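You operate a simulated robot arm through the tools that you are given. There is no shell and no other tool. Be economical: measure what you need, move in short steps, check, and stop when the job is done.

You are at the controls of a simulated robot arm. One attempt, no reset.

TASK
Plug the memory stick in, save again and go back to READY.
Fine: the screen asks for the stick; use the save key, then the back key.

Only the result counts: the job must be done as asked and must still hold three seconds after the hand-in. Knocking over, shifting, dropping, spilling or breaking anything else fails it.

THE ROBOT
A 6-joint arm with a two-finger parallel gripper, fixed in place. Base frame: the origin is at the foot of the arm, x ahead of it, y to its left, z up. Units: mm, degrees, N and s.
With the tool pointing down near the work surface it reaches from about 180 to 740 mm from the base axis. Its first joint turns from -166.0 to 166.0 degrees. Payload 3.91 kg.
Tool frame: the origin (TCP) lies between the finger pads and is the grasp point; the fingertips stand 30 mm ahead of it; z points along the fingers, y is the line along which they close. The gripper opens to 110 mm. The fingers are 20 mm wide and 10 mm thick; the gripper's body (48 by 112 mm) begins 55 mm behind the TCP.
Orientation is that of the tool frame in the base frame, as a unit quaternion [x, y, z, w]. With the fingers straight down and closing along the base's y, the tool's x points along the base's -x, its y along +y and its z along -z.

THE INTERFACE
- The arm moves only by the tool nudge_tool. Its argument "commands" is a list of rows, each a list of 7 numbers: the shift along the base's x, y, z in units of 200 mm (1.0 is 200 mm), then the turn, a rotation vector about the base's x, y, z in units of 120 degrees (1.0 is 120 degrees), then the gripper command, from -1 (shut) to 1 (fully open), values between in proportion. In form: [[tx, ty, tz, ax, ay, az, fingers], ...]. A call has 1 to 10 rows; each row is the pose to reach, as a shift and turn from the pose commanded when the call began. A call with a number of a shift or a turn outside -1 to 1 is refused whole. Rows are played at 5 a second. More than 50 mm and 8.6 degrees between two rows, or a gripper value outside its range, and nothing of the call is played. Where a pose cannot be reached the arm comes as near as it can. A force on the tool above 50 N (or 10 N above the force at the start of the call, whichever is more), or a blocked arm, ends the call early, and 0.2 s more pass. The fingers move at their own pace (about 45 mm/s each) and stop on an object; they squeeze with about 33 N. The grip force told is the motor's: it shows also when the fingers shut on nothing. Time passes only in rows, and 0.2 s behind the last, so rows that repeat a pose let the fingers close. The reply holds the time, the measured pose of the TCP, the force on the tool along the base axes, the opening and the grip force, in the units named above and with some noise.
- Cameras (640 x 400 px; columns grow to the right, rows downward): "scene" is fixed at [48.1, 501.2, 1523]; the picture's right is [-0.14, -0.99, 0.00], its down [-0.82, 0.12, -0.56] and it looks along [0.55, -0.08, -0.83] (base axes); focal length 297 px, centre (320, 200). "wrist" rides on the gripper at [71, 22, -107] in the tool frame; the picture's right is [-0.29, 0.96, 0.00], its down [-0.76, -0.23, -0.61] and it looks along [-0.58, -0.18, 0.79] (tool axes); focal length 243 px, centre (320, 200). There is no depth. A picture from a camera that has moved, and an enlarged one, comes with that camera's place and axes in the base frame and with its lens.
- camera(camera): a new picture of that camera. It takes no simulated time.
- slide_trunk(by): slides the trunk up (or, below 0, down) by that many mm; the arm rides with it, the base frame stays. It gives what a move gives, with no picture.
- inspect(camera, box): a new picture of the part [left, top, right, bottom] of that camera's present view, enlarged. It takes no simulated time.
- sign_off(): hands the job in; it is judged then, once.

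Go step by step. Nothing tells you positions but the pictures and the camera data: compare them with the known pose of the tool, close in by small moves and look again before you grip or let go. The budget is 120 turns and 76 pictures, counting those below and the enlarged ones. Unless the task says otherwise, let go and move clear before handing in, and close with one line.

The tools are called as name(argument=value, ...) on one line, values as JSON. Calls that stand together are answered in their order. nudge_tool: Moves the arm, as the interface text tells. Its arguments: {"type":"object","properties":{"commands":{"type":"array"}},"required":["commands"]} The other tools are called the same way: slide_trunk (by) slides the trunk up or down; camera (camera) takes a picture; inspect (camera, box) takes an enlarged picture of a part of a camera's view; sign_off () hands the job in.

At the start:

```text
clock: 0.0
ee_pos: [347.4, 193.0, 1200.8]
ee_rot: [0.0, 1.0, 0.0, -0.001]
ft_force: [0.0, -0.2, -1.5]
gripper_width: 110.2
grasp_force: 0.1
trunk travel left (down, up): [-500.0, 90.0]
```

scene: 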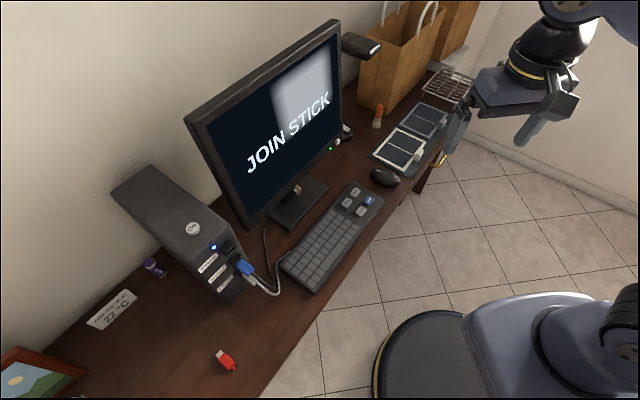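
wrist: 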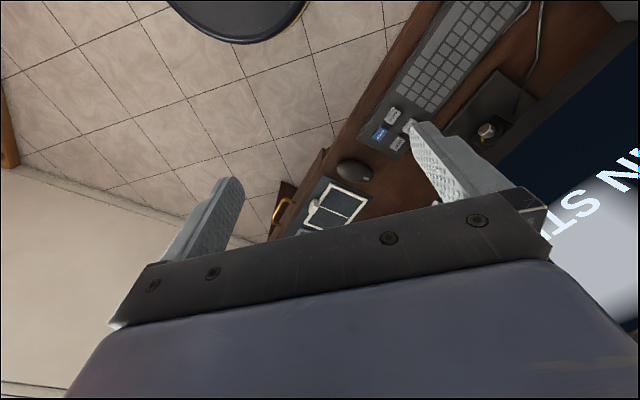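

The screen says JOIN STICK. A red stick lies on the desk, and the tower has labelled ports with a blue plug in one of them. I'll look closer first.

inspect(camera="scene", box=[170, 210, 290, 310])

inspect(camera="scene", box=[190, 330, 260, 390])

inspect(camera="scene", box=[270, 170, 410, 300])

```text
4.00 times, centred on (230, 260) of scene
camera zoom: at [48.1, 501.2, 1523.0], right [-0.14, -0.99, 0.0], down [-0.82, 0.12, -0.56], along [0.55, -0.08, -0.83], focal length 1189 px, centre (680, -40)
```

zoom: 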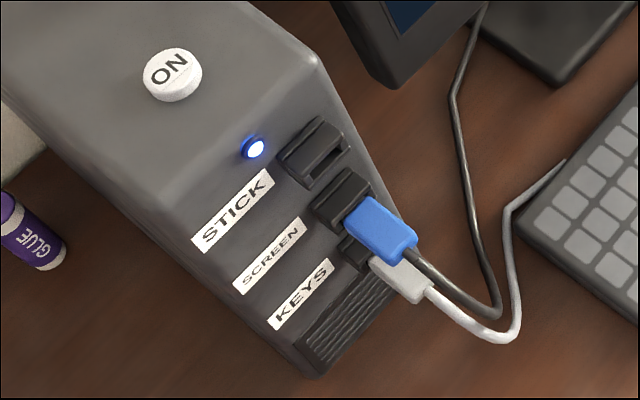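

```text
6.67 times, centred on (225, 360) of scene
camera zoom: at [48.1, 501.2, 1523.0], right [-0.14, -0.99, 0.0], down [-0.82, 0.12, -0.56], along [0.55, -0.08, -0.83], focal length 1981 px, centre (953, -867)
```

zoom: 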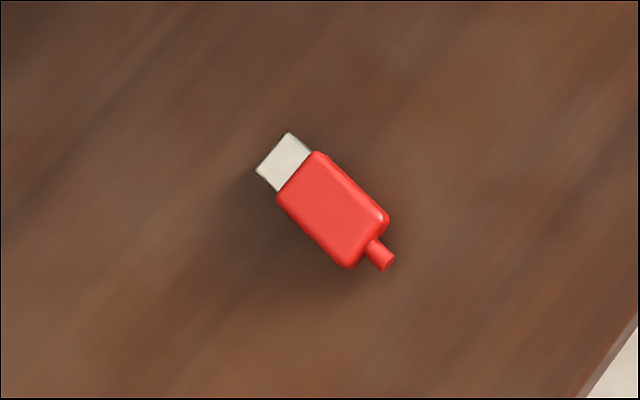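

```text
3.08 times, centred on (340, 235) of scene
camera zoom: at [48.1, 501.2, 1523.0], right [-0.14, -0.99, 0.0], down [-0.82, 0.12, -0.56], along [0.55, -0.08, -0.83], focal length 914 px, centre (258, 92)
```

zoom: 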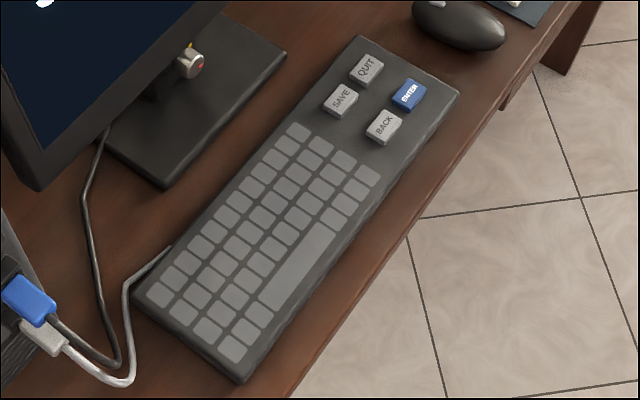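

The stick lies at about (148, 700), with its plug pointing along (+x,+y), and the tower's front faces it. I'll swing the arm over and turn the tool 45°.

nudge_tool(commands=[[-0.167, 0.125, -0.05, 0, 0, 0.0625, 1], [-0.333, 0.25, -0.1, 0, 0, 0.125, 1], [-0.5, 0.375, -0.15, 0, 0, 0.1875, 1], [-0.667, 0.5, -0.2, 0, 0, 0.25, 1], [-0.833, 0.625, -0.25, 0, 0, 0.3125, 1], [-1.0, 0.75, -0.3, 0, 0, 0.375, 1]])

camera(camera="wrist")

```text
clock: 1.4
ee_pos: [147.6, 346.0, 1138.5]
ee_rot: [-0.383, 0.924, 0.0, 0.001]
ft_force: [-0.1, -0.5, 0.2]
gripper_width: 109.7
grasp_force: 0.0
trunk travel left (down, up): [-500.0, 90.0]
```

```text
70 pictures are left
camera wrist: at [83.2, 310.2, 1246.2], right [-0.47, 0.88, 0.0], down [0.7, 0.38, 0.61], along [0.54, 0.29, -0.79], focal length 243 px, centre (320, 200)
```

wrist: 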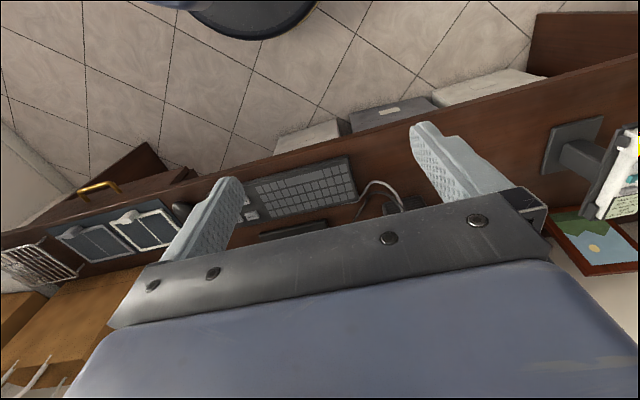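

Next I'll extend above the stick in two moves and keep the height for now.

nudge_tool(commands=[[0, 0.2, -0.1, 0, 0, 0, 1], [0, 0.4, -0.2, 0, 0, 0, 1], [0, 0.6, -0.3, 0, 0, 0, 1], [0, 0.8, -0.4, 0, 0, 0, 1], [0, 1.0, -0.5, 0, 0, 0, 1]])

nudge_tool(commands=[[0, 0.18, -0.15, 0, 0, 0, 1], [0, 0.36, -0.3, 0, 0, 0, 1], [0, 0.54, -0.45, 0, 0, 0, 1], [0, 0.7, -0.6, 0, 0, 0, 1], [0, 0.7, -0.6, 0, 0, 0, 1]])

camera(camera="wrist")

camera(camera="scene")

```text
clock: 2.6
ee_pos: [147.9, 542.1, 1037.4]
ee_rot: [-0.383, 0.924, 0.0, -0.001]
ft_force: [0.9, -0.2, 0.4]
gripper_width: 110.1
grasp_force: 0.0
trunk travel left (down, up): [-500.0, 90.0]
```

```text
clock: 3.8
ee_pos: [142.6, 680.9, 921.3]
ee_rot: [-0.383, 0.924, -0.002, 0.0]
ft_force: [0.4, -1.1, -1.1]
gripper_width: 110.1
grasp_force: 0.0
trunk travel left (down, up): [-500.0, 90.0]
```

```text
69 pictures are left
camera wrist: at [79.4, 645.9, 1028.3], right [-0.47, 0.88, 0.0], down [0.7, 0.38, 0.61], along [0.54, 0.29, -0.79], focal length 243 px, centre (320, 200)
```

wrist: 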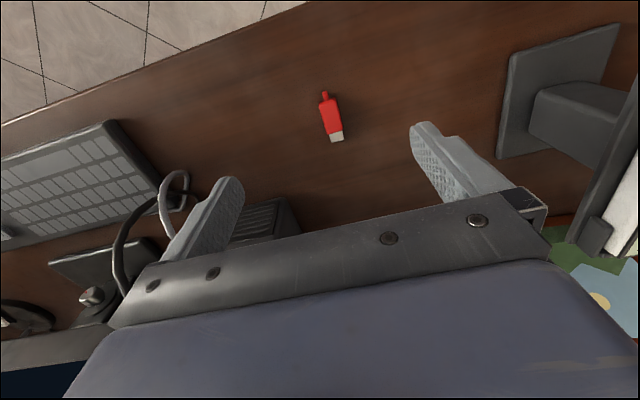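

```text
68 pictures are left
```

scene: 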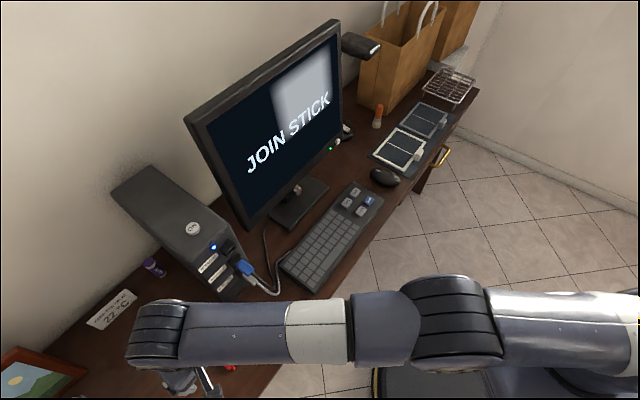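

I can see the stick in the wrist view. I'll zoom in to fix its position and yaw.

inspect(camera="wrist", box=[290, 80, 370, 150])

```text
5.71 times, centred on (330, 115) of wrist
camera zoom: at [79.4, 645.9, 1028.3], right [-0.47, 0.88, 0.0], down [0.7, 0.38, 0.61], along [0.54, 0.29, -0.79], focal length 1386 px, centre (263, 686)
```

zoom: 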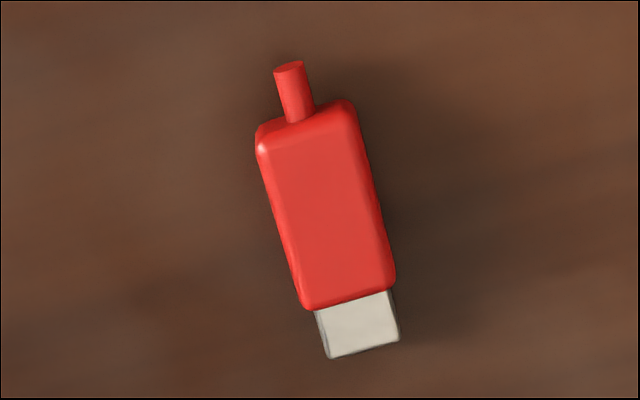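

inspect(camera="scene", box=[205, 230, 275, 300])

nudge_tool(commands=[[0.03, 0.085, -0.2, 0, 0, 0, 0.2], [0.03, 0.085, -0.3, 0, 0, 0, 0.0], [0.03, 0.085, -0.3, 0, 0, 0, 0.0], [0.03, 0.085, -0.3, 0, 0, 0, 0.0]])

camera(camera="wrist")

```text
5.71 times, centred on (240, 265) of scene
camera zoom: at [48.1, 501.2, 1523.0], right [-0.14, -0.99, 0.0], down [-0.82, 0.12, -0.56], along [0.55, -0.08, -0.83], focal length 1698 px, centre (777, -171)
```

zoom: 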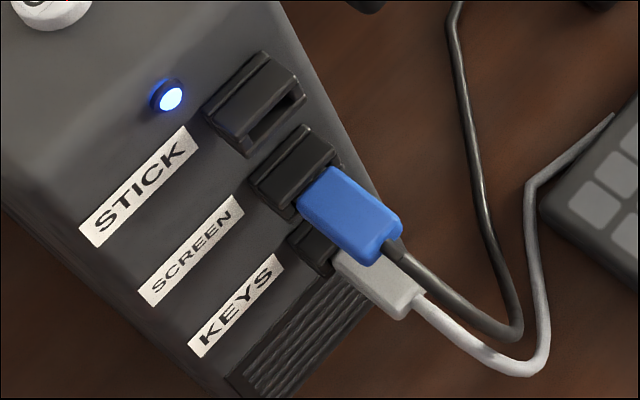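

```text
clock: 4.8
ee_pos: [150.8, 693.6, 858.8]
ee_rot: [-0.383, 0.924, 0.001, 0.0]
ft_force: [-0.2, -0.5, 0.1]
gripper_width: 54.8
grasp_force: 0.1
out of reach, approached as far as the arm can: row 1, 2, 3, 4
trunk travel left (down, up): [-500.0, 90.0]
```

```text
65 pictures are left
camera wrist: at [86.4, 657.6, 966.0], right [-0.47, 0.88, 0.0], down [0.7, 0.37, 0.61], along [0.54, 0.29, -0.79], focal length 243 px, centre (320, 200)
```

wrist: 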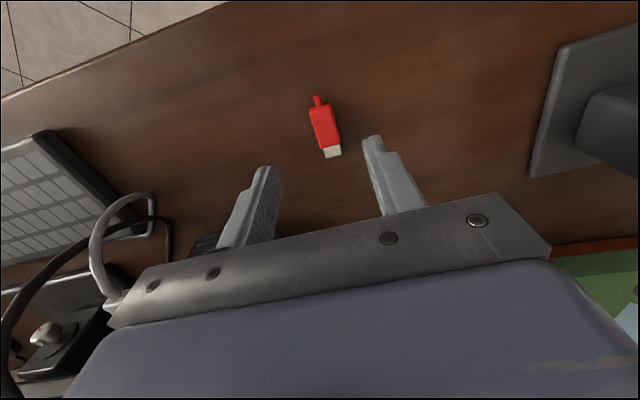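

The reach limit is hit with the trunk this high. I'll retreat and raise the tool, then lower the trunk.

nudge_tool(commands=[[-0.0, -0.1, 0.2, 0, 0, 0, 0], [0.0, -0.2, 0.4, 0, 0, 0, 0], [0.0, -0.3, 0.6, 0, 0, 0, 0], [0.0, -0.4, 0.8, 0, 0, 0, 0], [0, -0.5, 0.95, 0, 0, 0, 0], [0, -0.5, 0.95, 0, 0, 0, 0]])

slide_trunk(by=-170)

```text
clock: 6.2
ee_pos: [151.6, 594.4, 1051.2]
ee_rot: [-0.382, 0.924, 0.0, 0.0]
ft_force: [-0.2, -0.2, 0.0]
gripper_width: 55.0
grasp_force: 0.1
trunk travel left (down, up): [-500.0, 90.0]
```

```text
clock: 8.1
ee_pos: [150.3, 594.6, 880.3]
ee_rot: [-0.382, 0.924, 0.0, -0.001]
ft_force: [-0.9, 0.6, 0.3]
gripper_width: 55.2
grasp_force: 0.1
trunk travel left (down, up): [-330.0, 260.0]
```

nudge_tool(commands=[[0, 0.2, -0.1, 0, 0, 0, 0], [0, 0.4, -0.2, 0, 0, 0, 0], [0, 0.52, -0.3, 0, 0, 0, 0], [0, 0.52, -0.3, 0, 0, 0, 0], [0, 0.52, -0.3, 0, 0, 0, 0]])

camera(camera="wrist")

inspect(camera="wrist", box=[240, 60, 420, 220])

```text
clock: 9.3
ee_pos: [146.0, 681.9, 815.8]
ee_rot: [-0.383, 0.924, 0.001, 0.001]
ft_force: [-1.0, -1.0, 0.2]
gripper_width: 54.9
grasp_force: 0.0
out of reach, approached as far as the arm can: row 3, 4, 5
trunk travel left (down, up): [-330.0, 260.0]
```

```text
64 pictures are left
camera wrist: at [83.5, 645.3, 923.8], right [-0.47, 0.88, 0.0], down [0.7, 0.37, 0.61], along [0.54, 0.29, -0.79], focal length 243 px, centre (320, 200)
```

wrist: 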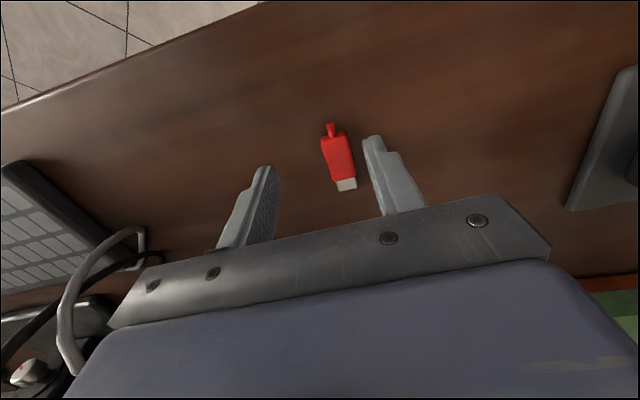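

```text
2.50 times, centred on (330, 140) of wrist
camera zoom: at [83.5, 645.3, 923.8], right [-0.47, 0.88, 0.0], down [0.7, 0.37, 0.61], along [0.54, 0.29, -0.79], focal length 606 px, centre (295, 350)
```

zoom: 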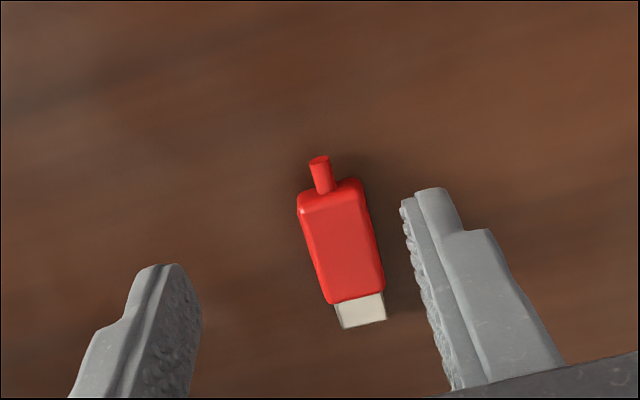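

Lowering the trunk cut the reach, because the wrist should sit level with the shoulder. I'll raise it instead and then descend.

slide_trunk(by=255)

nudge_tool(commands=[[0, 0, -0.2, 0, 0, 0, 0], [0, 0, -0.4, 0, 0, 0, 0], [0, 0, -0.6, 0, 0, 0, 0], [0, 0, -0.8, 0, 0, 0, 0], [0.0, 0.0, -1.0, 0, 0, 0, 0], [0.03, 0.07, -1.0, 0, 0, 0, 0], [0.03, 0.07, -1.0, 0, 0, 0, 0]])

inspect(camera="wrist", box=[240, 60, 420, 220])

```text
clock: 11.9
ee_pos: [147.6, 681.3, 1071.2]
ee_rot: [-0.383, 0.924, 0.0, 0.001]
ft_force: [-0.4, 0.1, 0.3]
gripper_width: 55.0
grasp_force: 0.0
trunk travel left (down, up): [-585.0, 5.0]
```

```text
clock: 13.5
ee_pos: [154.3, 689.3, 871.1]
ee_rot: [-0.382, 0.924, 0.001, 0.001]
ft_force: [-0.2, 0.4, 0.0]
gripper_width: 55.1
grasp_force: 0.1
out of reach, approached as far as the arm can: row 6, 7
trunk travel left (down, up): [-585.0, 5.0]
```

```text
2.50 times, centred on (330, 140) of wrist
camera zoom: at [90.7, 653.9, 978.4], right [-0.47, 0.88, 0.0], down [0.7, 0.37, 0.61], along [0.54, 0.29, -0.79], focal length 606 px, centre (295, 350)
```

zoom: 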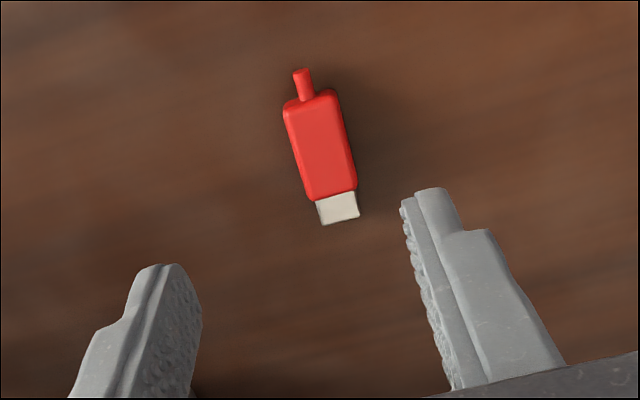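

The stick body's centre is at about (153, 698). The port is at a larger radius, so I'll first tilt the tool to look at the port and triangulate it.

nudge_tool(commands=[[0.03, -0.17, 0.12, 0.047, -0.047, 0, 0.4], [0.12, -0.3, 0.22, 0.094, -0.094, 0, 0.8], [0.2, -0.42, 0.32, 0.141, -0.141, 0, 1], [0.29, -0.54, 0.42, 0.188, -0.188, 0, 1], [0.36, -0.625, 0.48, 0.2357, -0.2357, 0, 1], [0.36, -0.625, 0.48, 0.2357, -0.2357, 0, 1]])

camera(camera="wrist")

```text
clock: 14.9
ee_pos: [227.3, 567.7, 967.5]
ee_rot: [-0.359, 0.868, 0.132, 0.317]
ft_force: [-0.9, 0.0, 0.2]
gripper_width: 109.8
grasp_force: 0.1
trunk travel left (down, up): [-585.0, 5.0]
```

```text
61 pictures are left
camera wrist: at [126.2, 494.8, 1003.8], right [-0.52, 0.83, 0.19], down [0.3, -0.03, 0.95], along [0.8, 0.55, -0.23], focal length 243 px, centre (320, 200)
```

wrist: 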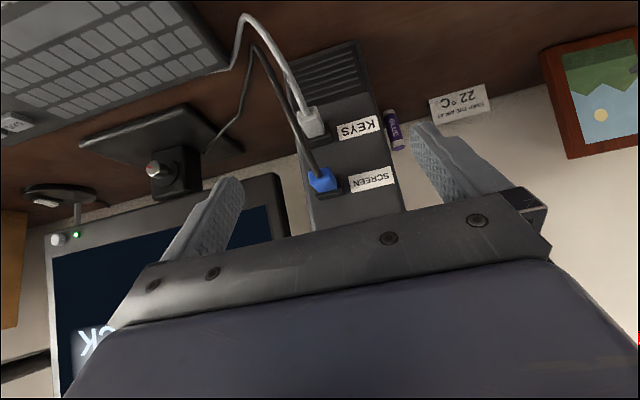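

nudge_tool(commands=[[0, 0, 0.2, 0, 0, 0, 1], [0, 0, 0.4, 0, 0, 0, 1], [0, 0, 0.5, 0, 0, 0, 1], [0, 0, 0.5, 0, 0, 0, 1]])

camera(camera="wrist")

inspect(camera="wrist", box=[270, 60, 420, 210])

```text
clock: 15.9
ee_pos: [226.3, 566.0, 1069.0]
ee_rot: [-0.359, 0.868, 0.131, 0.316]
ft_force: [0.5, -0.4, 0.0]
gripper_width: 109.8
grasp_force: 0.0
trunk travel left (down, up): [-585.0, 5.0]
```

```text
60 pictures are left
camera wrist: at [124.6, 493.6, 1105.0], right [-0.52, 0.83, 0.19], down [0.3, -0.03, 0.95], along [0.8, 0.55, -0.23], focal length 243 px, centre (320, 200)
```

wrist: 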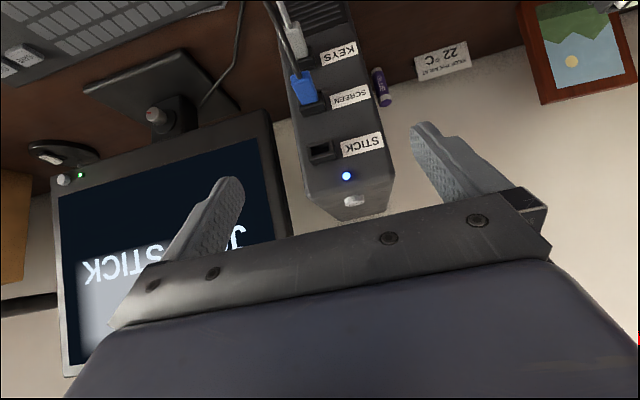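

```text
2.67 times, centred on (345, 135) of wrist
camera zoom: at [124.6, 493.6, 1105.0], right [-0.52, 0.83, 0.19], down [0.3, -0.03, 0.95], along [0.8, 0.55, -0.23], focal length 647 px, centre (253, 373)
```

zoom: 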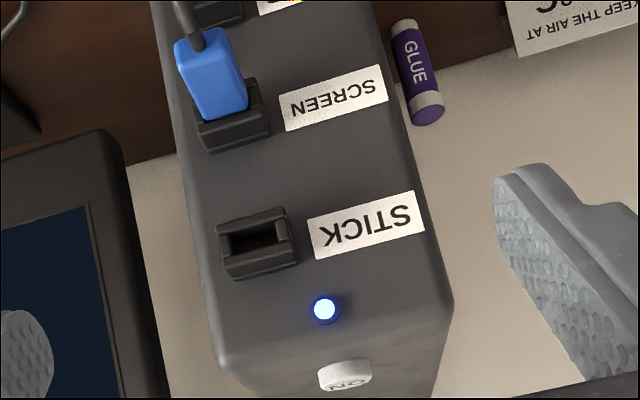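

The port is clear now: a horizontal slot at about (303, 630, 1001), with the face yaw at about 45°. I'll go back to the stick with a 20° tilt to grip it.

nudge_tool(commands=[[-0.08, 0.12, -0.15, -0.0236, 0.0236, 0, 0.6], [-0.16, 0.24, -0.3, -0.047, 0.047, 0, 0.3], [-0.25, 0.36, -0.45, -0.0707, 0.0707, 0, 0], [-0.33, 0.48, -0.6, -0.0943, 0.0943, 0, 0], [-0.418, 0.6135, -0.75, -0.1179, 0.1179, 0, 0], [-0.418, 0.6135, -0.75, -0.1179, 0.1179, 0, 0]])

nudge_tool(commands=[[0, 0, -0.2, 0, 0, 0, 0], [0, 0, -0.4, 0, 0, 0, 0], [0, 0, -0.5, 0, 0, 0, 0], [0, 0, -0.5, 0, 0, 0, 0]])

inspect(camera="wrist", box=[240, 60, 420, 220])

```text
clock: 17.3
ee_pos: [143.3, 684.1, 919.3]
ee_rot: [-0.377, 0.91, 0.066, 0.16]
ft_force: [-0.2, 0.4, 1.2]
gripper_width: 54.7
grasp_force: 0.0
trunk travel left (down, up): [-585.0, 5.0]
```

```text
clock: 18.3
ee_pos: [143.8, 688.7, 817.8]
ee_rot: [-0.377, 0.909, 0.067, 0.161]
ft_force: [-0.6, 0.4, 0.2]
gripper_width: 55.2
grasp_force: 0.0
trunk travel left (down, up): [-585.0, 5.0]
```

```text
2.50 times, centred on (330, 140) of wrist
camera zoom: at [56.6, 630.0, 894.7], right [-0.48, 0.87, 0.1], down [0.52, 0.19, 0.83], along [0.7, 0.45, -0.55], focal length 606 px, centre (295, 350)
```

zoom: 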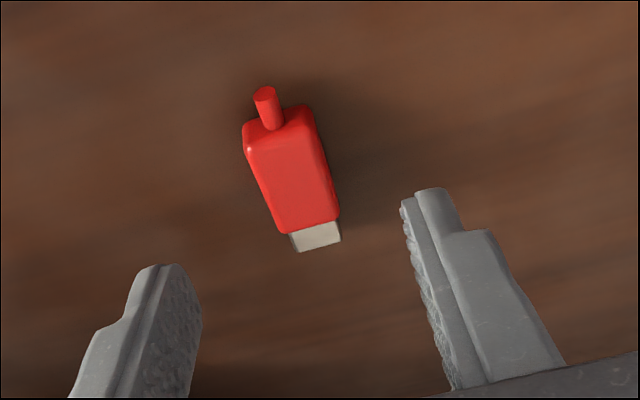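

The stick is centred between the fingers. I'll lower to grip height and close.

nudge_tool(commands=[[0, 0, -0.08, 0, 0, 0, 0], [0, 0, -0.17, 0, 0, 0, 0], [0, 0, -0.17, 0, 0, 0, 0]])

inspect(camera="wrist", box=[240, 60, 420, 220])

```text
clock: 19.1
ee_pos: [143.2, 689.7, 784.8]
ee_rot: [-0.377, 0.91, 0.068, 0.16]
ft_force: [0.6, 1.0, -0.1]
gripper_width: 54.8
grasp_force: 0.1
trunk travel left (down, up): [-585.0, 5.0]
```

```text
2.50 times, centred on (330, 140) of wrist
camera zoom: at [55.6, 630.8, 861.5], right [-0.48, 0.87, 0.1], down [0.52, 0.19, 0.83], along [0.7, 0.46, -0.55], focal length 606 px, centre (295, 350)
```

zoom: 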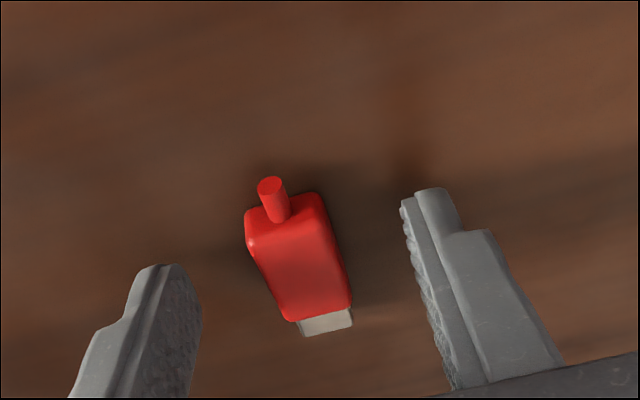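

nudge_tool(commands=[[0, 0, -0.005, 0, 0, 0, -0.3], [0, 0, -0.005, 0, 0, 0, -1], [0, 0, -0.005, 0, 0, 0, -1], [0, 0, -0.005, 0, 0, 0, -1], [0, 0, -0.005, 0, 0, 0, -1], [0, 0, -0.005, 0, 0, 0, -1]])

inspect(camera="wrist", box=[240, 60, 420, 220])

```text
clock: 20.5
ee_pos: [143.2, 687.1, 783.1]
ee_rot: [-0.376, 0.91, 0.065, 0.16]
ft_force: [-0.9, -1.3, 1.3]
gripper_width: 18.2
grasp_force: 33.0
trunk travel left (down, up): [-585.0, 5.0]
```

```text
2.50 times, centred on (330, 140) of wrist
camera zoom: at [54.8, 629.8, 860.3], right [-0.48, 0.87, 0.1], down [0.52, 0.19, 0.83], along [0.7, 0.45, -0.55], focal length 606 px, centre (295, 350)
```

zoom: 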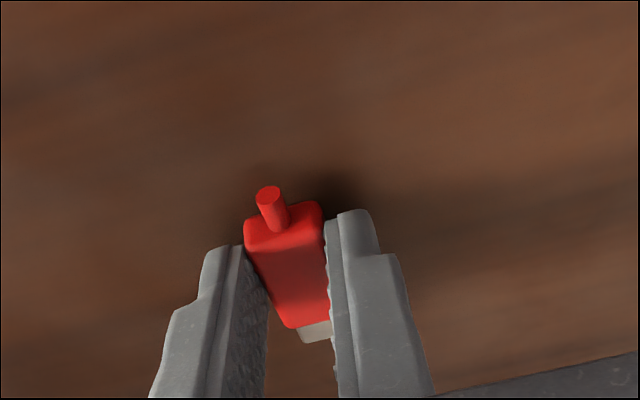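

The stick is gripped at 18 mm. I'll lift it and bring it to a point about 55 mm in front of the port.

nudge_tool(commands=[[0, 0, 0.1, 0, 0, 0, -1], [0, 0, 0.3, 0, 0, 0, -1], [0, -0.1, 0.5, 0, 0, 0, -1], [0, -0.2, 0.7, 0, 0, 0, -1], [0, -0.3, 0.9, 0, 0, 0, -1], [0, -0.4, 1.0, 0, 0, 0, -1]])

nudge_tool(commands=[[0.1, -0.08, 0.1, 0, 0, 0, -1], [0.22, -0.16, 0.2, 0, 0, 0, -1], [0.34, -0.24, 0.235, 0, 0, 0, -1], [0.43, -0.26, 0.235, 0, 0, 0, -1], [0.43, -0.26, 0.235, 0, 0, 0, -1]])

camera(camera="wrist")

camera(camera="scene")

```text
clock: 21.9
ee_pos: [145.8, 609.1, 984.7]
ee_rot: [-0.377, 0.91, 0.067, 0.161]
ft_force: [0.0, -0.2, -0.8]
gripper_width: 18.6
grasp_force: 33.1
trunk travel left (down, up): [-585.0, 5.0]
```

```text
clock: 23.1
ee_pos: [229.2, 554.3, 1030.3]
ee_rot: [-0.377, 0.91, 0.067, 0.161]
ft_force: [0.2, -0.2, -0.2]
gripper_width: 18.4
grasp_force: 33.3
trunk travel left (down, up): [-585.0, 5.0]
```

```text
55 pictures are left
camera wrist: at [142.2, 496.3, 1107.6], right [-0.48, 0.87, 0.1], down [0.52, 0.19, 0.83], along [0.7, 0.45, -0.55], focal length 243 px, centre (320, 200)
```

wrist: 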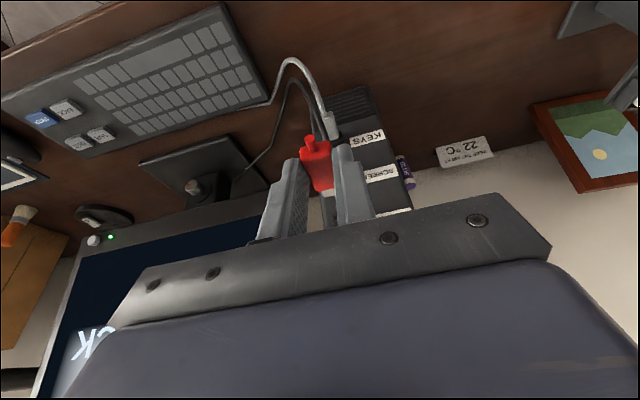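

```text
54 pictures are left
```

scene: 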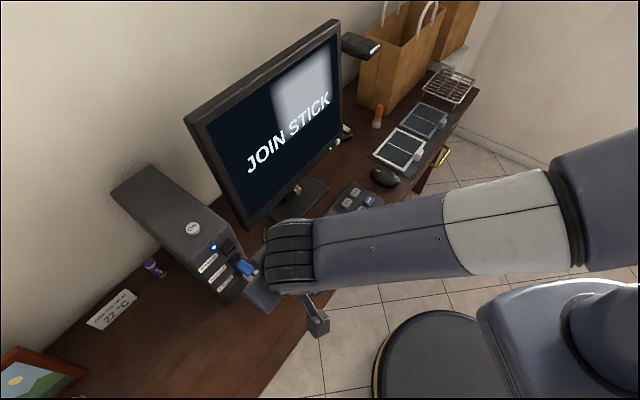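

inspect(camera="scene", box=[195, 225, 295, 325])

inspect(camera="wrist", box=[270, 100, 430, 230])

```text
4.00 times, centred on (245, 275) of scene
camera zoom: at [48.1, 501.2, 1523.0], right [-0.14, -0.99, 0.0], down [-0.82, 0.12, -0.56], along [0.55, -0.08, -0.83], focal length 1189 px, centre (620, -100)
```

zoom: 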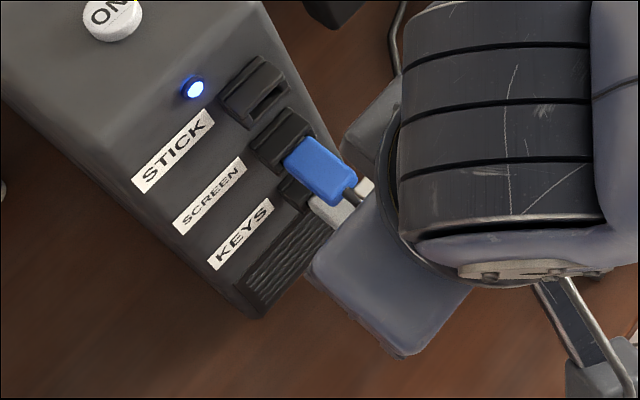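

```text
3.08 times, centred on (350, 165) of wrist
camera zoom: at [142.2, 496.3, 1107.6], right [-0.48, 0.87, 0.1], down [0.52, 0.19, 0.83], along [0.7, 0.45, -0.55], focal length 746 px, centre (228, 308)
```

zoom: 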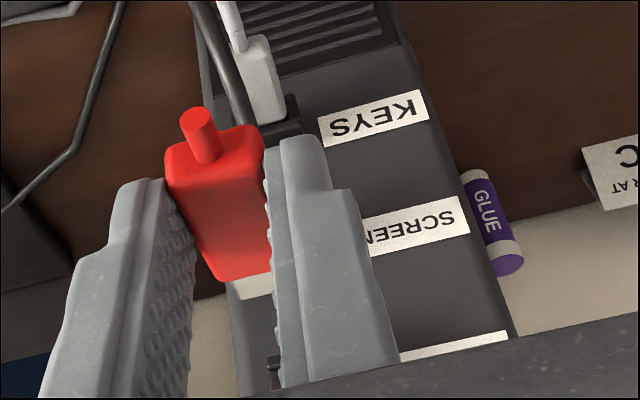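

Alignment by the numbers is good, with the port about 57 mm ahead. I'll close in to leave roughly a 28 mm gap, then look.

nudge_tool(commands=[[0.05, 0.05, 0, 0, 0, 0, -1], [0.1, 0.1, 0, 0, 0, 0, -1], [0.1, 0.1, 0, 0, 0, 0, -1]])

inspect(camera="wrist", box=[270, 100, 430, 230])

inspect(camera="scene", box=[195, 225, 295, 325])

```text
clock: 23.9
ee_pos: [248.8, 573.8, 1029.3]
ee_rot: [-0.377, 0.91, 0.067, 0.161]
ft_force: [-0.3, -0.1, -0.3]
gripper_width: 18.3
grasp_force: 33.1
trunk travel left (down, up): [-585.0, 5.0]
```

```text
3.08 times, centred on (350, 165) of wrist
camera zoom: at [162.7, 516.3, 1106.9], right [-0.48, 0.87, 0.1], down [0.52, 0.19, 0.83], along [0.7, 0.45, -0.55], focal length 746 px, centre (228, 308)
```

zoom: 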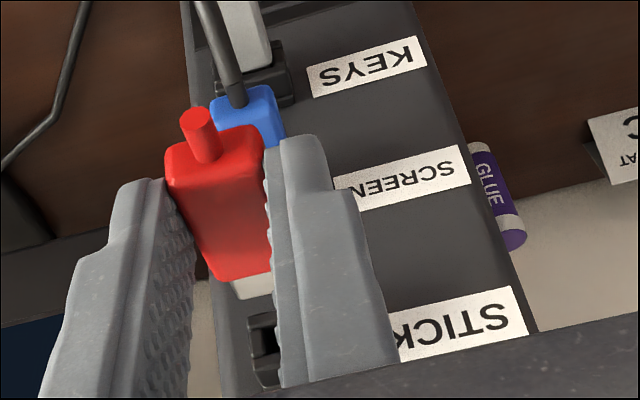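

```text
4.00 times, centred on (245, 275) of scene
camera zoom: at [48.1, 501.2, 1523.0], right [-0.14, -0.99, 0.0], down [-0.82, 0.12, -0.56], along [0.55, -0.08, -0.83], focal length 1189 px, centre (620, -100)
```

zoom: 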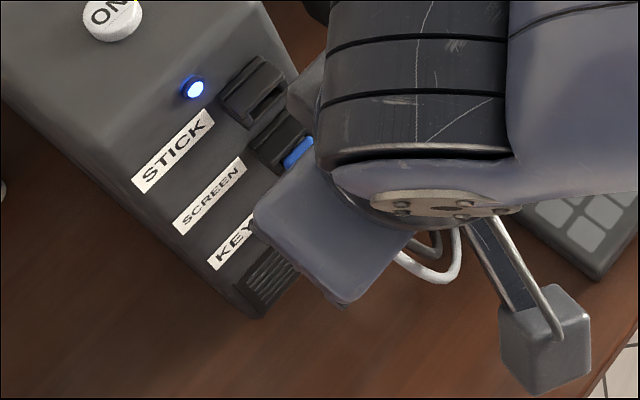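

The port block is visible just past the right finger, and the plug looks about 2 mm to the left. I'll correct that and close to a gap of about 9 mm.

nudge_tool(commands=[[0.03, 0.035, 0, 0, 0, 0, -1], [0.0575, 0.0695, 0, 0, 0, 0, -1], [0.0575, 0.0695, 0, 0, 0, 0, -1]])

inspect(camera="wrist", box=[300, 140, 400, 220])

inspect(camera="scene", box=[215, 225, 285, 285])

```text
clock: 24.7
ee_pos: [261.1, 589.7, 1030.9]
ee_rot: [-0.377, 0.91, 0.066, 0.161]
ft_force: [0.7, 0.0, 0.1]
gripper_width: 18.4
grasp_force: 32.8
trunk travel left (down, up): [-585.0, 5.0]
```

```text
5.00 times, centred on (350, 180) of wrist
camera zoom: at [174.3, 530.6, 1107.2], right [-0.48, 0.87, 0.1], down [0.52, 0.19, 0.83], along [0.7, 0.45, -0.55], focal length 1213 px, centre (170, 300)
```

zoom: 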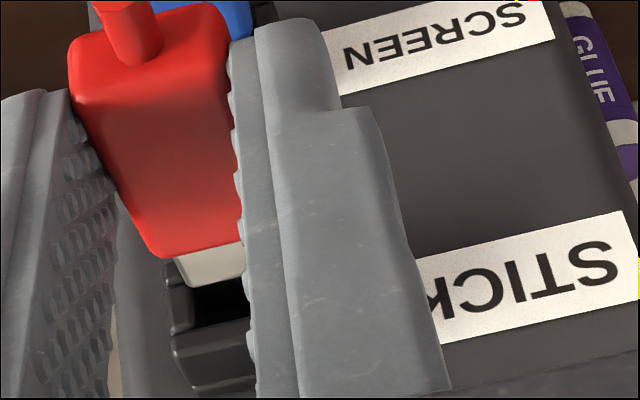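

```text
6.67 times, centred on (250, 255) of scene
camera zoom: at [48.1, 501.2, 1523.0], right [-0.14, -0.99, 0.0], down [-0.82, 0.12, -0.56], along [0.55, -0.08, -0.83], focal length 1981 px, centre (787, -167)
```

zoom: 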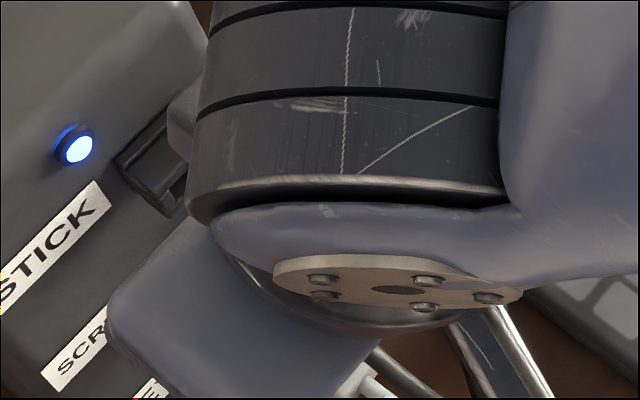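

The plug is nearly in line with the slot. I'll advance 5 mm and recheck height and lateral fit.

nudge_tool(commands=[[0.008, 0.009, 0, 0, 0, 0, -1], [0.0165, 0.019, 0, 0, 0, 0, -1], [0.0165, 0.019, 0, 0, 0, 0, -1]])

inspect(camera="wrist", box=[320, 170, 380, 220])

```text
clock: 25.5
ee_pos: [262.3, 593.8, 1030.5]
ee_rot: [-0.377, 0.91, 0.067, 0.162]
ft_force: [0.4, 0.9, -0.6]
gripper_width: 18.5
grasp_force: 33.8
trunk travel left (down, up): [-585.0, 5.0]
```

```text
8.00 times, centred on (350, 195) of wrist
camera zoom: at [176.0, 535.1, 1107.1], right [-0.48, 0.87, 0.1], down [0.52, 0.19, 0.83], along [0.7, 0.45, -0.55], focal length 1941 px, centre (80, 240)
```

zoom: 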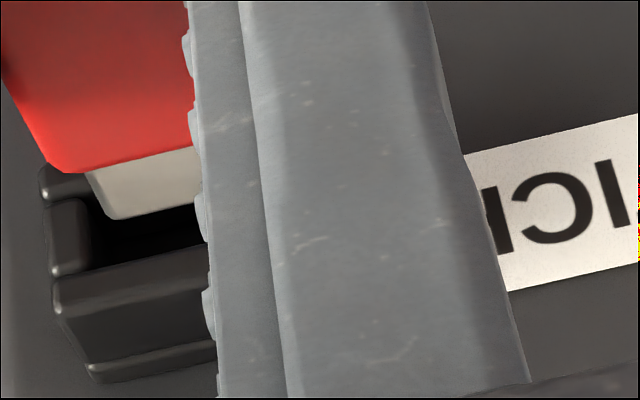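

The slot frame is now visible. The plug seems slightly low and slightly right, so I'll raise it 1 mm, shift a little and advance 4 mm.

nudge_tool(commands=[[0.001, -0.001, 0.005, 0, 0, 0, -1], [0.0155, 0.0125, 0.005, 0, 0, 0, -1], [0.0155, 0.0125, 0.005, 0, 0, 0, -1]])

inspect(camera="wrist", box=[320, 170, 380, 220])

```text
clock: 26.3
ee_pos: [265.9, 595.4, 1031.1]
ee_rot: [-0.377, 0.91, 0.066, 0.16]
ft_force: [0.6, -0.1, 0.0]
gripper_width: 18.4
grasp_force: 32.8
trunk travel left (down, up): [-585.0, 5.0]
```

```text
8.00 times, centred on (350, 195) of wrist
camera zoom: at [178.9, 538.0, 1107.8], right [-0.48, 0.87, 0.1], down [0.52, 0.19, 0.83], along [0.7, 0.45, -0.55], focal length 1941 px, centre (80, 240)
```

zoom: 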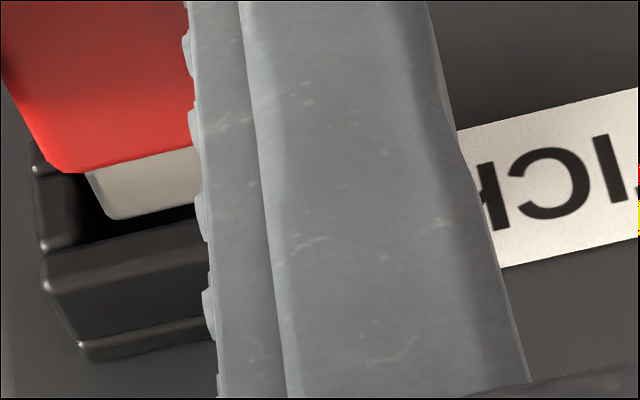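

nudge_tool(commands=[[0.0025, -0.0025, 0, 0, 0, 0, -1], [0.013, 0.008, 0, 0, 0, 0, -1], [0.013, 0.008, 0, 0, 0, 0, -1]])

inspect(camera="wrist", box=[320, 170, 380, 220])

```text
clock: 27.1
ee_pos: [268.8, 597.6, 1031.9]
ee_rot: [-0.377, 0.91, 0.067, 0.16]
ft_force: [-0.5, -0.6, -0.2]
gripper_width: 18.4
grasp_force: 33.0
trunk travel left (down, up): [-585.0, 5.0]
```

```text
8.00 times, centred on (350, 195) of wrist
camera zoom: at [181.9, 538.9, 1108.6], right [-0.48, 0.87, 0.1], down [0.52, 0.19, 0.83], along [0.7, 0.45, -0.55], focal length 1941 px, centre (80, 240)
```

zoom: 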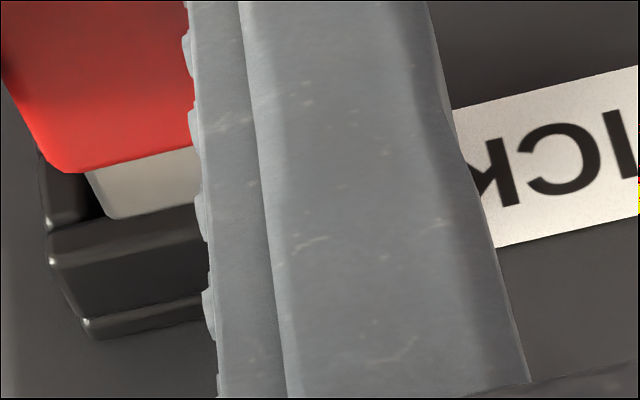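

nudge_tool(commands=[[0.0035, 0.0035, 0, 0, 0, 0, -1], [0.007, 0.007, 0, 0, 0, 0, -1], [0.007, 0.007, 0, 0, 0, 0, -1]])

inspect(camera="wrist", box=[320, 170, 380, 220])

```text
clock: 27.9
ee_pos: [271.0, 599.0, 1032.1]
ee_rot: [-0.376, 0.91, 0.066, 0.161]
ft_force: [-0.7, -0.3, 0.2]
gripper_width: 18.4
grasp_force: 33.5
trunk travel left (down, up): [-585.0, 5.0]
```

```text
8.00 times, centred on (350, 195) of wrist
camera zoom: at [183.2, 540.5, 1108.6], right [-0.48, 0.87, 0.1], down [0.52, 0.19, 0.83], along [0.7, 0.45, -0.55], focal length 1941 px, centre (80, 240)
```

zoom: 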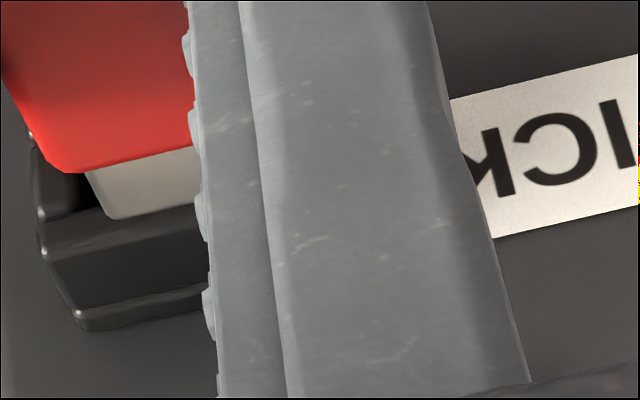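

The plug tip now overlaps the upper lip while still in front of it, so it sits a few mm too high. I'll lower it 3.5 mm.

nudge_tool(commands=[[-0.005, -0.005, -0.01, 0, 0, 0, -1], [-0.005, -0.005, -0.0175, 0, 0, 0, -1], [-0.0, -0.0, -0.0175, 0, 0, 0, -1], [0.0, 0.0, -0.0175, 0, 0, 0, -1]])

inspect(camera="wrist", box=[320, 170, 380, 220])

```text
clock: 28.9
ee_pos: [269.7, 598.9, 1027.3]
ee_rot: [-0.377, 0.91, 0.067, 0.161]
ft_force: [0.9, -0.1, -0.4]
gripper_width: 18.5
grasp_force: 32.7
trunk travel left (down, up): [-585.0, 5.0]
```

```text
8.00 times, centred on (350, 195) of wrist
camera zoom: at [182.7, 540.9, 1104.7], right [-0.48, 0.87, 0.1], down [0.52, 0.19, 0.83], along [0.7, 0.45, -0.55], focal length 1941 px, centre (80, 240)
```

zoom: 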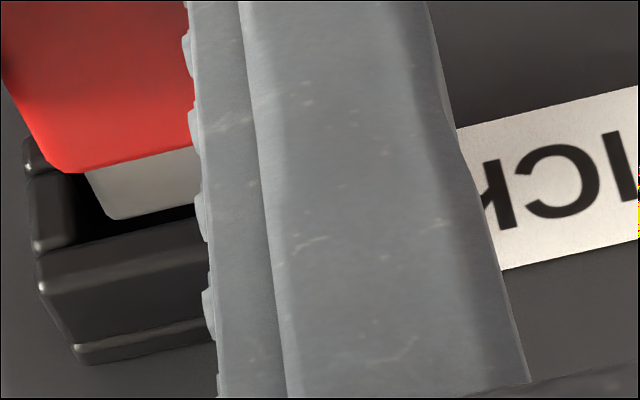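

nudge_tool(commands=[[0.003, -0.003, 0, 0, 0, 0, -1], [0.009, 0.003, 0, 0, 0, 0, -1], [0.0135, 0.0075, 0, 0, 0, 0, -1], [0.0135, 0.0075, 0, 0, 0, 0, -1]])

inspect(camera="wrist", box=[320, 170, 380, 220])

```text
clock: 29.9
ee_pos: [271.7, 600.9, 1028.6]
ee_rot: [-0.376, 0.91, 0.067, 0.16]
ft_force: [0.9, 0.2, -0.5]
gripper_width: 18.6
grasp_force: 32.6
trunk travel left (down, up): [-585.0, 5.0]
```

```text
8.00 times, centred on (350, 195) of wrist
camera zoom: at [185.5, 542.3, 1104.5], right [-0.48, 0.87, 0.1], down [0.52, 0.19, 0.83], along [0.7, 0.45, -0.55], focal length 1941 px, centre (80, 240)
```

zoom: 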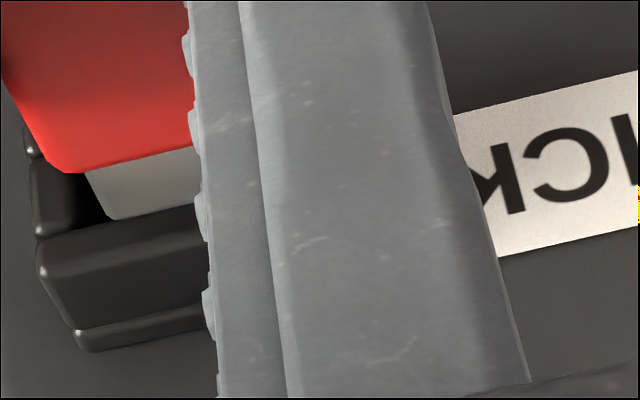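

nudge_tool(commands=[[0.0035, 0.0035, 0, 0, 0, 0, -1], [0.0071, 0.0071, 0, 0, 0, 0, -1], [0.0071, 0.0071, 0, 0, 0, 0, -1]])

inspect(camera="wrist", box=[320, 170, 380, 220])

```text
clock: 30.7
ee_pos: [273.6, 602.0, 1028.3]
ee_rot: [-0.377, 0.91, 0.067, 0.16]
ft_force: [0.5, 0.5, -0.5]
gripper_width: 18.5
grasp_force: 32.9
trunk travel left (down, up): [-585.0, 5.0]
```

```text
8.00 times, centred on (350, 195) of wrist
camera zoom: at [187.0, 544.0, 1104.6], right [-0.48, 0.87, 0.1], down [0.52, 0.19, 0.83], along [0.7, 0.45, -0.55], focal length 1941 px, centre (80, 240)
```

zoom: 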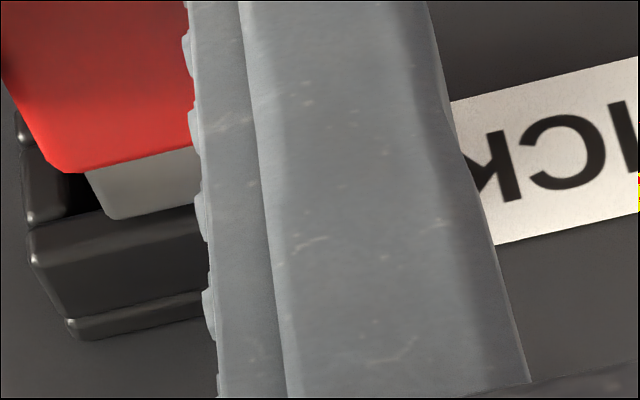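

The tip still overlaps the lip without contact, so it is still in front and high. I'll lower 3 mm more and advance 2 mm.

nudge_tool(commands=[[-0.005, -0.005, -0.01, 0, 0, 0, -1], [-0.002, -0.002, -0.015, 0, 0, 0, -1], [0.0035, 0.0035, -0.015, 0, 0, 0, -1], [0.0071, 0.0071, -0.015, 0, 0, 0, -1], [0.0071, 0.0071, -0.015, 0, 0, 0, -1]])

inspect(camera="wrist", box=[320, 170, 380, 220])

```text
clock: 31.9
ee_pos: [275.3, 604.1, 1025.0]
ee_rot: [-0.377, 0.91, 0.067, 0.16]
ft_force: [-0.2, 0.3, -0.1]
gripper_width: 18.3
grasp_force: 32.7
trunk travel left (down, up): [-585.0, 5.0]
```

```text
8.00 times, centred on (350, 195) of wrist
camera zoom: at [188.1, 545.1, 1101.6], right [-0.48, 0.87, 0.1], down [0.52, 0.19, 0.83], along [0.7, 0.45, -0.55], focal length 1941 px, centre (80, 240)
```

zoom: 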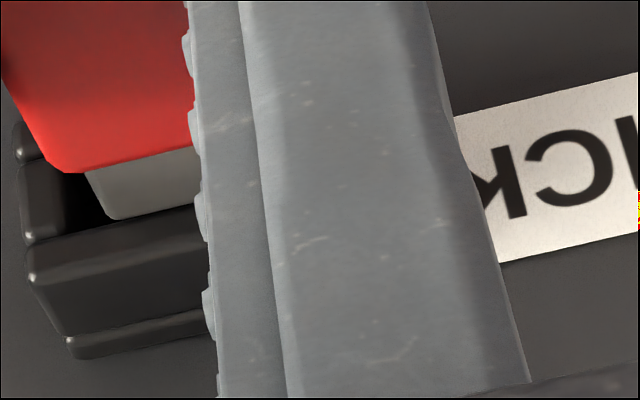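

nudge_tool(commands=[[0.005, -0.005, 0, 0, 0, 0, -1], [0.009, -0.002, 0, 0, 0, 0, -1], [0.0125, 0.0015, 0, 0, 0, 0, -1], [0.0125, 0.0015, 0, 0, 0, 0, -1]])

inspect(camera="wrist", box=[320, 170, 380, 220])

```text
clock: 32.9
ee_pos: [278.7, 604.1, 1023.7]
ee_rot: [-0.377, 0.91, 0.067, 0.16]
ft_force: [-0.5, 0.1, -0.7]
gripper_width: 18.5
grasp_force: 32.9
trunk travel left (down, up): [-585.0, 5.0]
```

```text
8.00 times, centred on (350, 195) of wrist
camera zoom: at [191.0, 545.6, 1101.6], right [-0.48, 0.87, 0.1], down [0.52, 0.19, 0.83], along [0.7, 0.45, -0.55], focal length 1941 px, centre (80, 240)
```

zoom: 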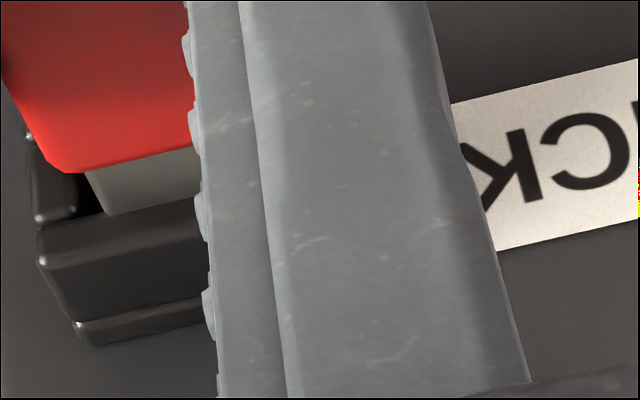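

The upper lip now hides the tip, so the plug is entering the slot. I'll keep pushing forward in small steps and watch the force.

nudge_tool(commands=[[0.004, 0.004, 0, 0, 0, 0, -1], [0.008, 0.008, 0, 0, 0, 0, -1], [0.012, 0.012, 0, 0, 0, 0, -1], [0.012, 0.012, 0, 0, 0, 0, -1]])

inspect(camera="wrist", box=[320, 170, 380, 220])

```text
clock: 33.9
ee_pos: [280.0, 606.6, 1023.0]
ee_rot: [-0.377, 0.91, 0.066, 0.16]
ft_force: [-1.1, -1.7, -3.1]
gripper_width: 18.6
grasp_force: 33.1
trunk travel left (down, up): [-585.0, 5.0]
```

```text
8.00 times, centred on (350, 195) of wrist
camera zoom: at [193.3, 547.8, 1100.8], right [-0.48, 0.87, 0.1], down [0.52, 0.2, 0.83], along [0.7, 0.45, -0.55], focal length 1941 px, centre (80, 240)
```

zoom: 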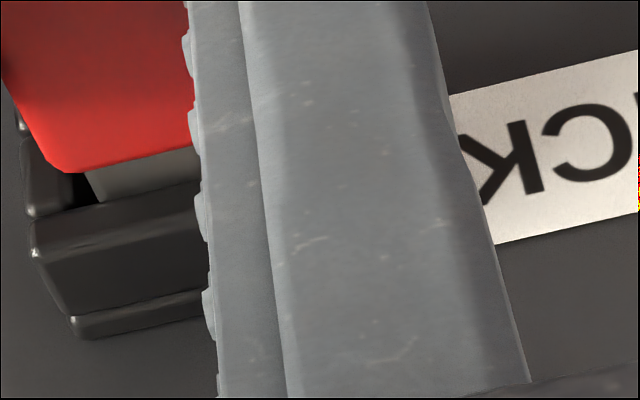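

nudge_tool(commands=[[0.002, -0.002, -0.004, 0, 0, 0, -1], [0.007, 0.003, -0.004, 0, 0, 0, -1], [0.012, 0.008, -0.004, 0, 0, 0, -1], [0.016, 0.012, -0.004, 0, 0, 0, -1], [0.016, 0.012, -0.004, 0, 0, 0, -1]])

inspect(camera="wrist", box=[320, 170, 380, 220])

```text
clock: 35.1
ee_pos: [284.2, 608.4, 1022.6]
ee_rot: [-0.377, 0.91, 0.066, 0.159]
ft_force: [-2.2, -2.2, -8.6]
gripper_width: 18.7
grasp_force: 32.9
trunk travel left (down, up): [-585.0, 5.0]
```

```text
8.00 times, centred on (350, 195) of wrist
camera zoom: at [196.9, 549.9, 1100.6], right [-0.48, 0.87, 0.1], down [0.52, 0.2, 0.83], along [0.7, 0.45, -0.55], focal length 1941 px, centre (80, 240)
```

zoom: 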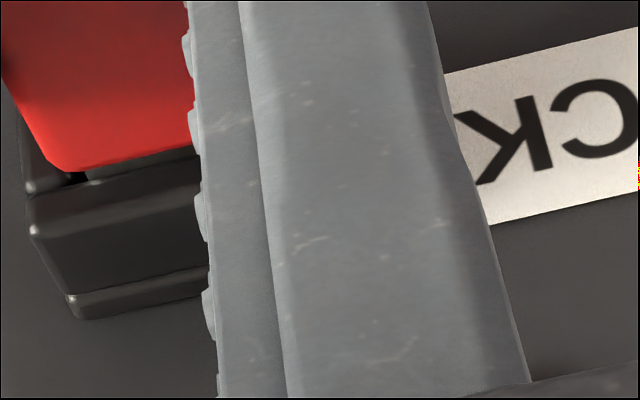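

It is nearly seated, but the slot is pressing the tool down. I'll ease down 1.2 mm and continue.

nudge_tool(commands=[[0, 0, -0.006, 0, 0, 0, -1], [0.004, 0.004, -0.006, 0, 0, 0, -1], [0.008, 0.008, -0.006, 0, 0, 0, -1], [0.008, 0.008, -0.006, 0, 0, 0, -1]])

inspect(camera="wrist", box=[320, 170, 380, 220])

```text
clock: 36.1
ee_pos: [285.6, 610.4, 1022.7]
ee_rot: [-0.376, 0.91, 0.066, 0.162]
ft_force: [-4.6, 0.0, -7.6]
gripper_width: 18.2
grasp_force: 32.9
trunk travel left (down, up): [-585.0, 5.0]
```

```text
8.00 times, centred on (350, 195) of wrist
camera zoom: at [198.2, 551.9, 1099.6], right [-0.48, 0.87, 0.1], down [0.52, 0.19, 0.83], along [0.7, 0.45, -0.55], focal length 1941 px, centre (80, 240)
```

zoom: 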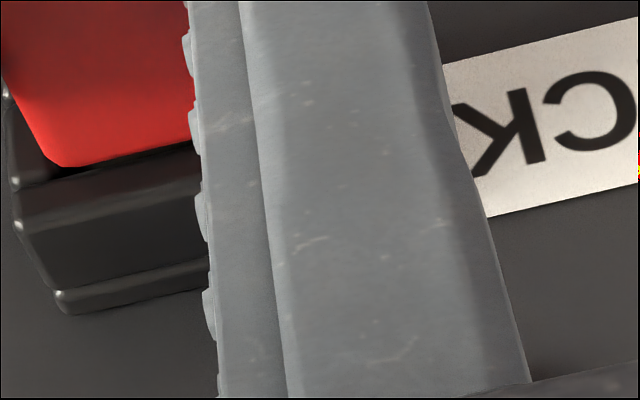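

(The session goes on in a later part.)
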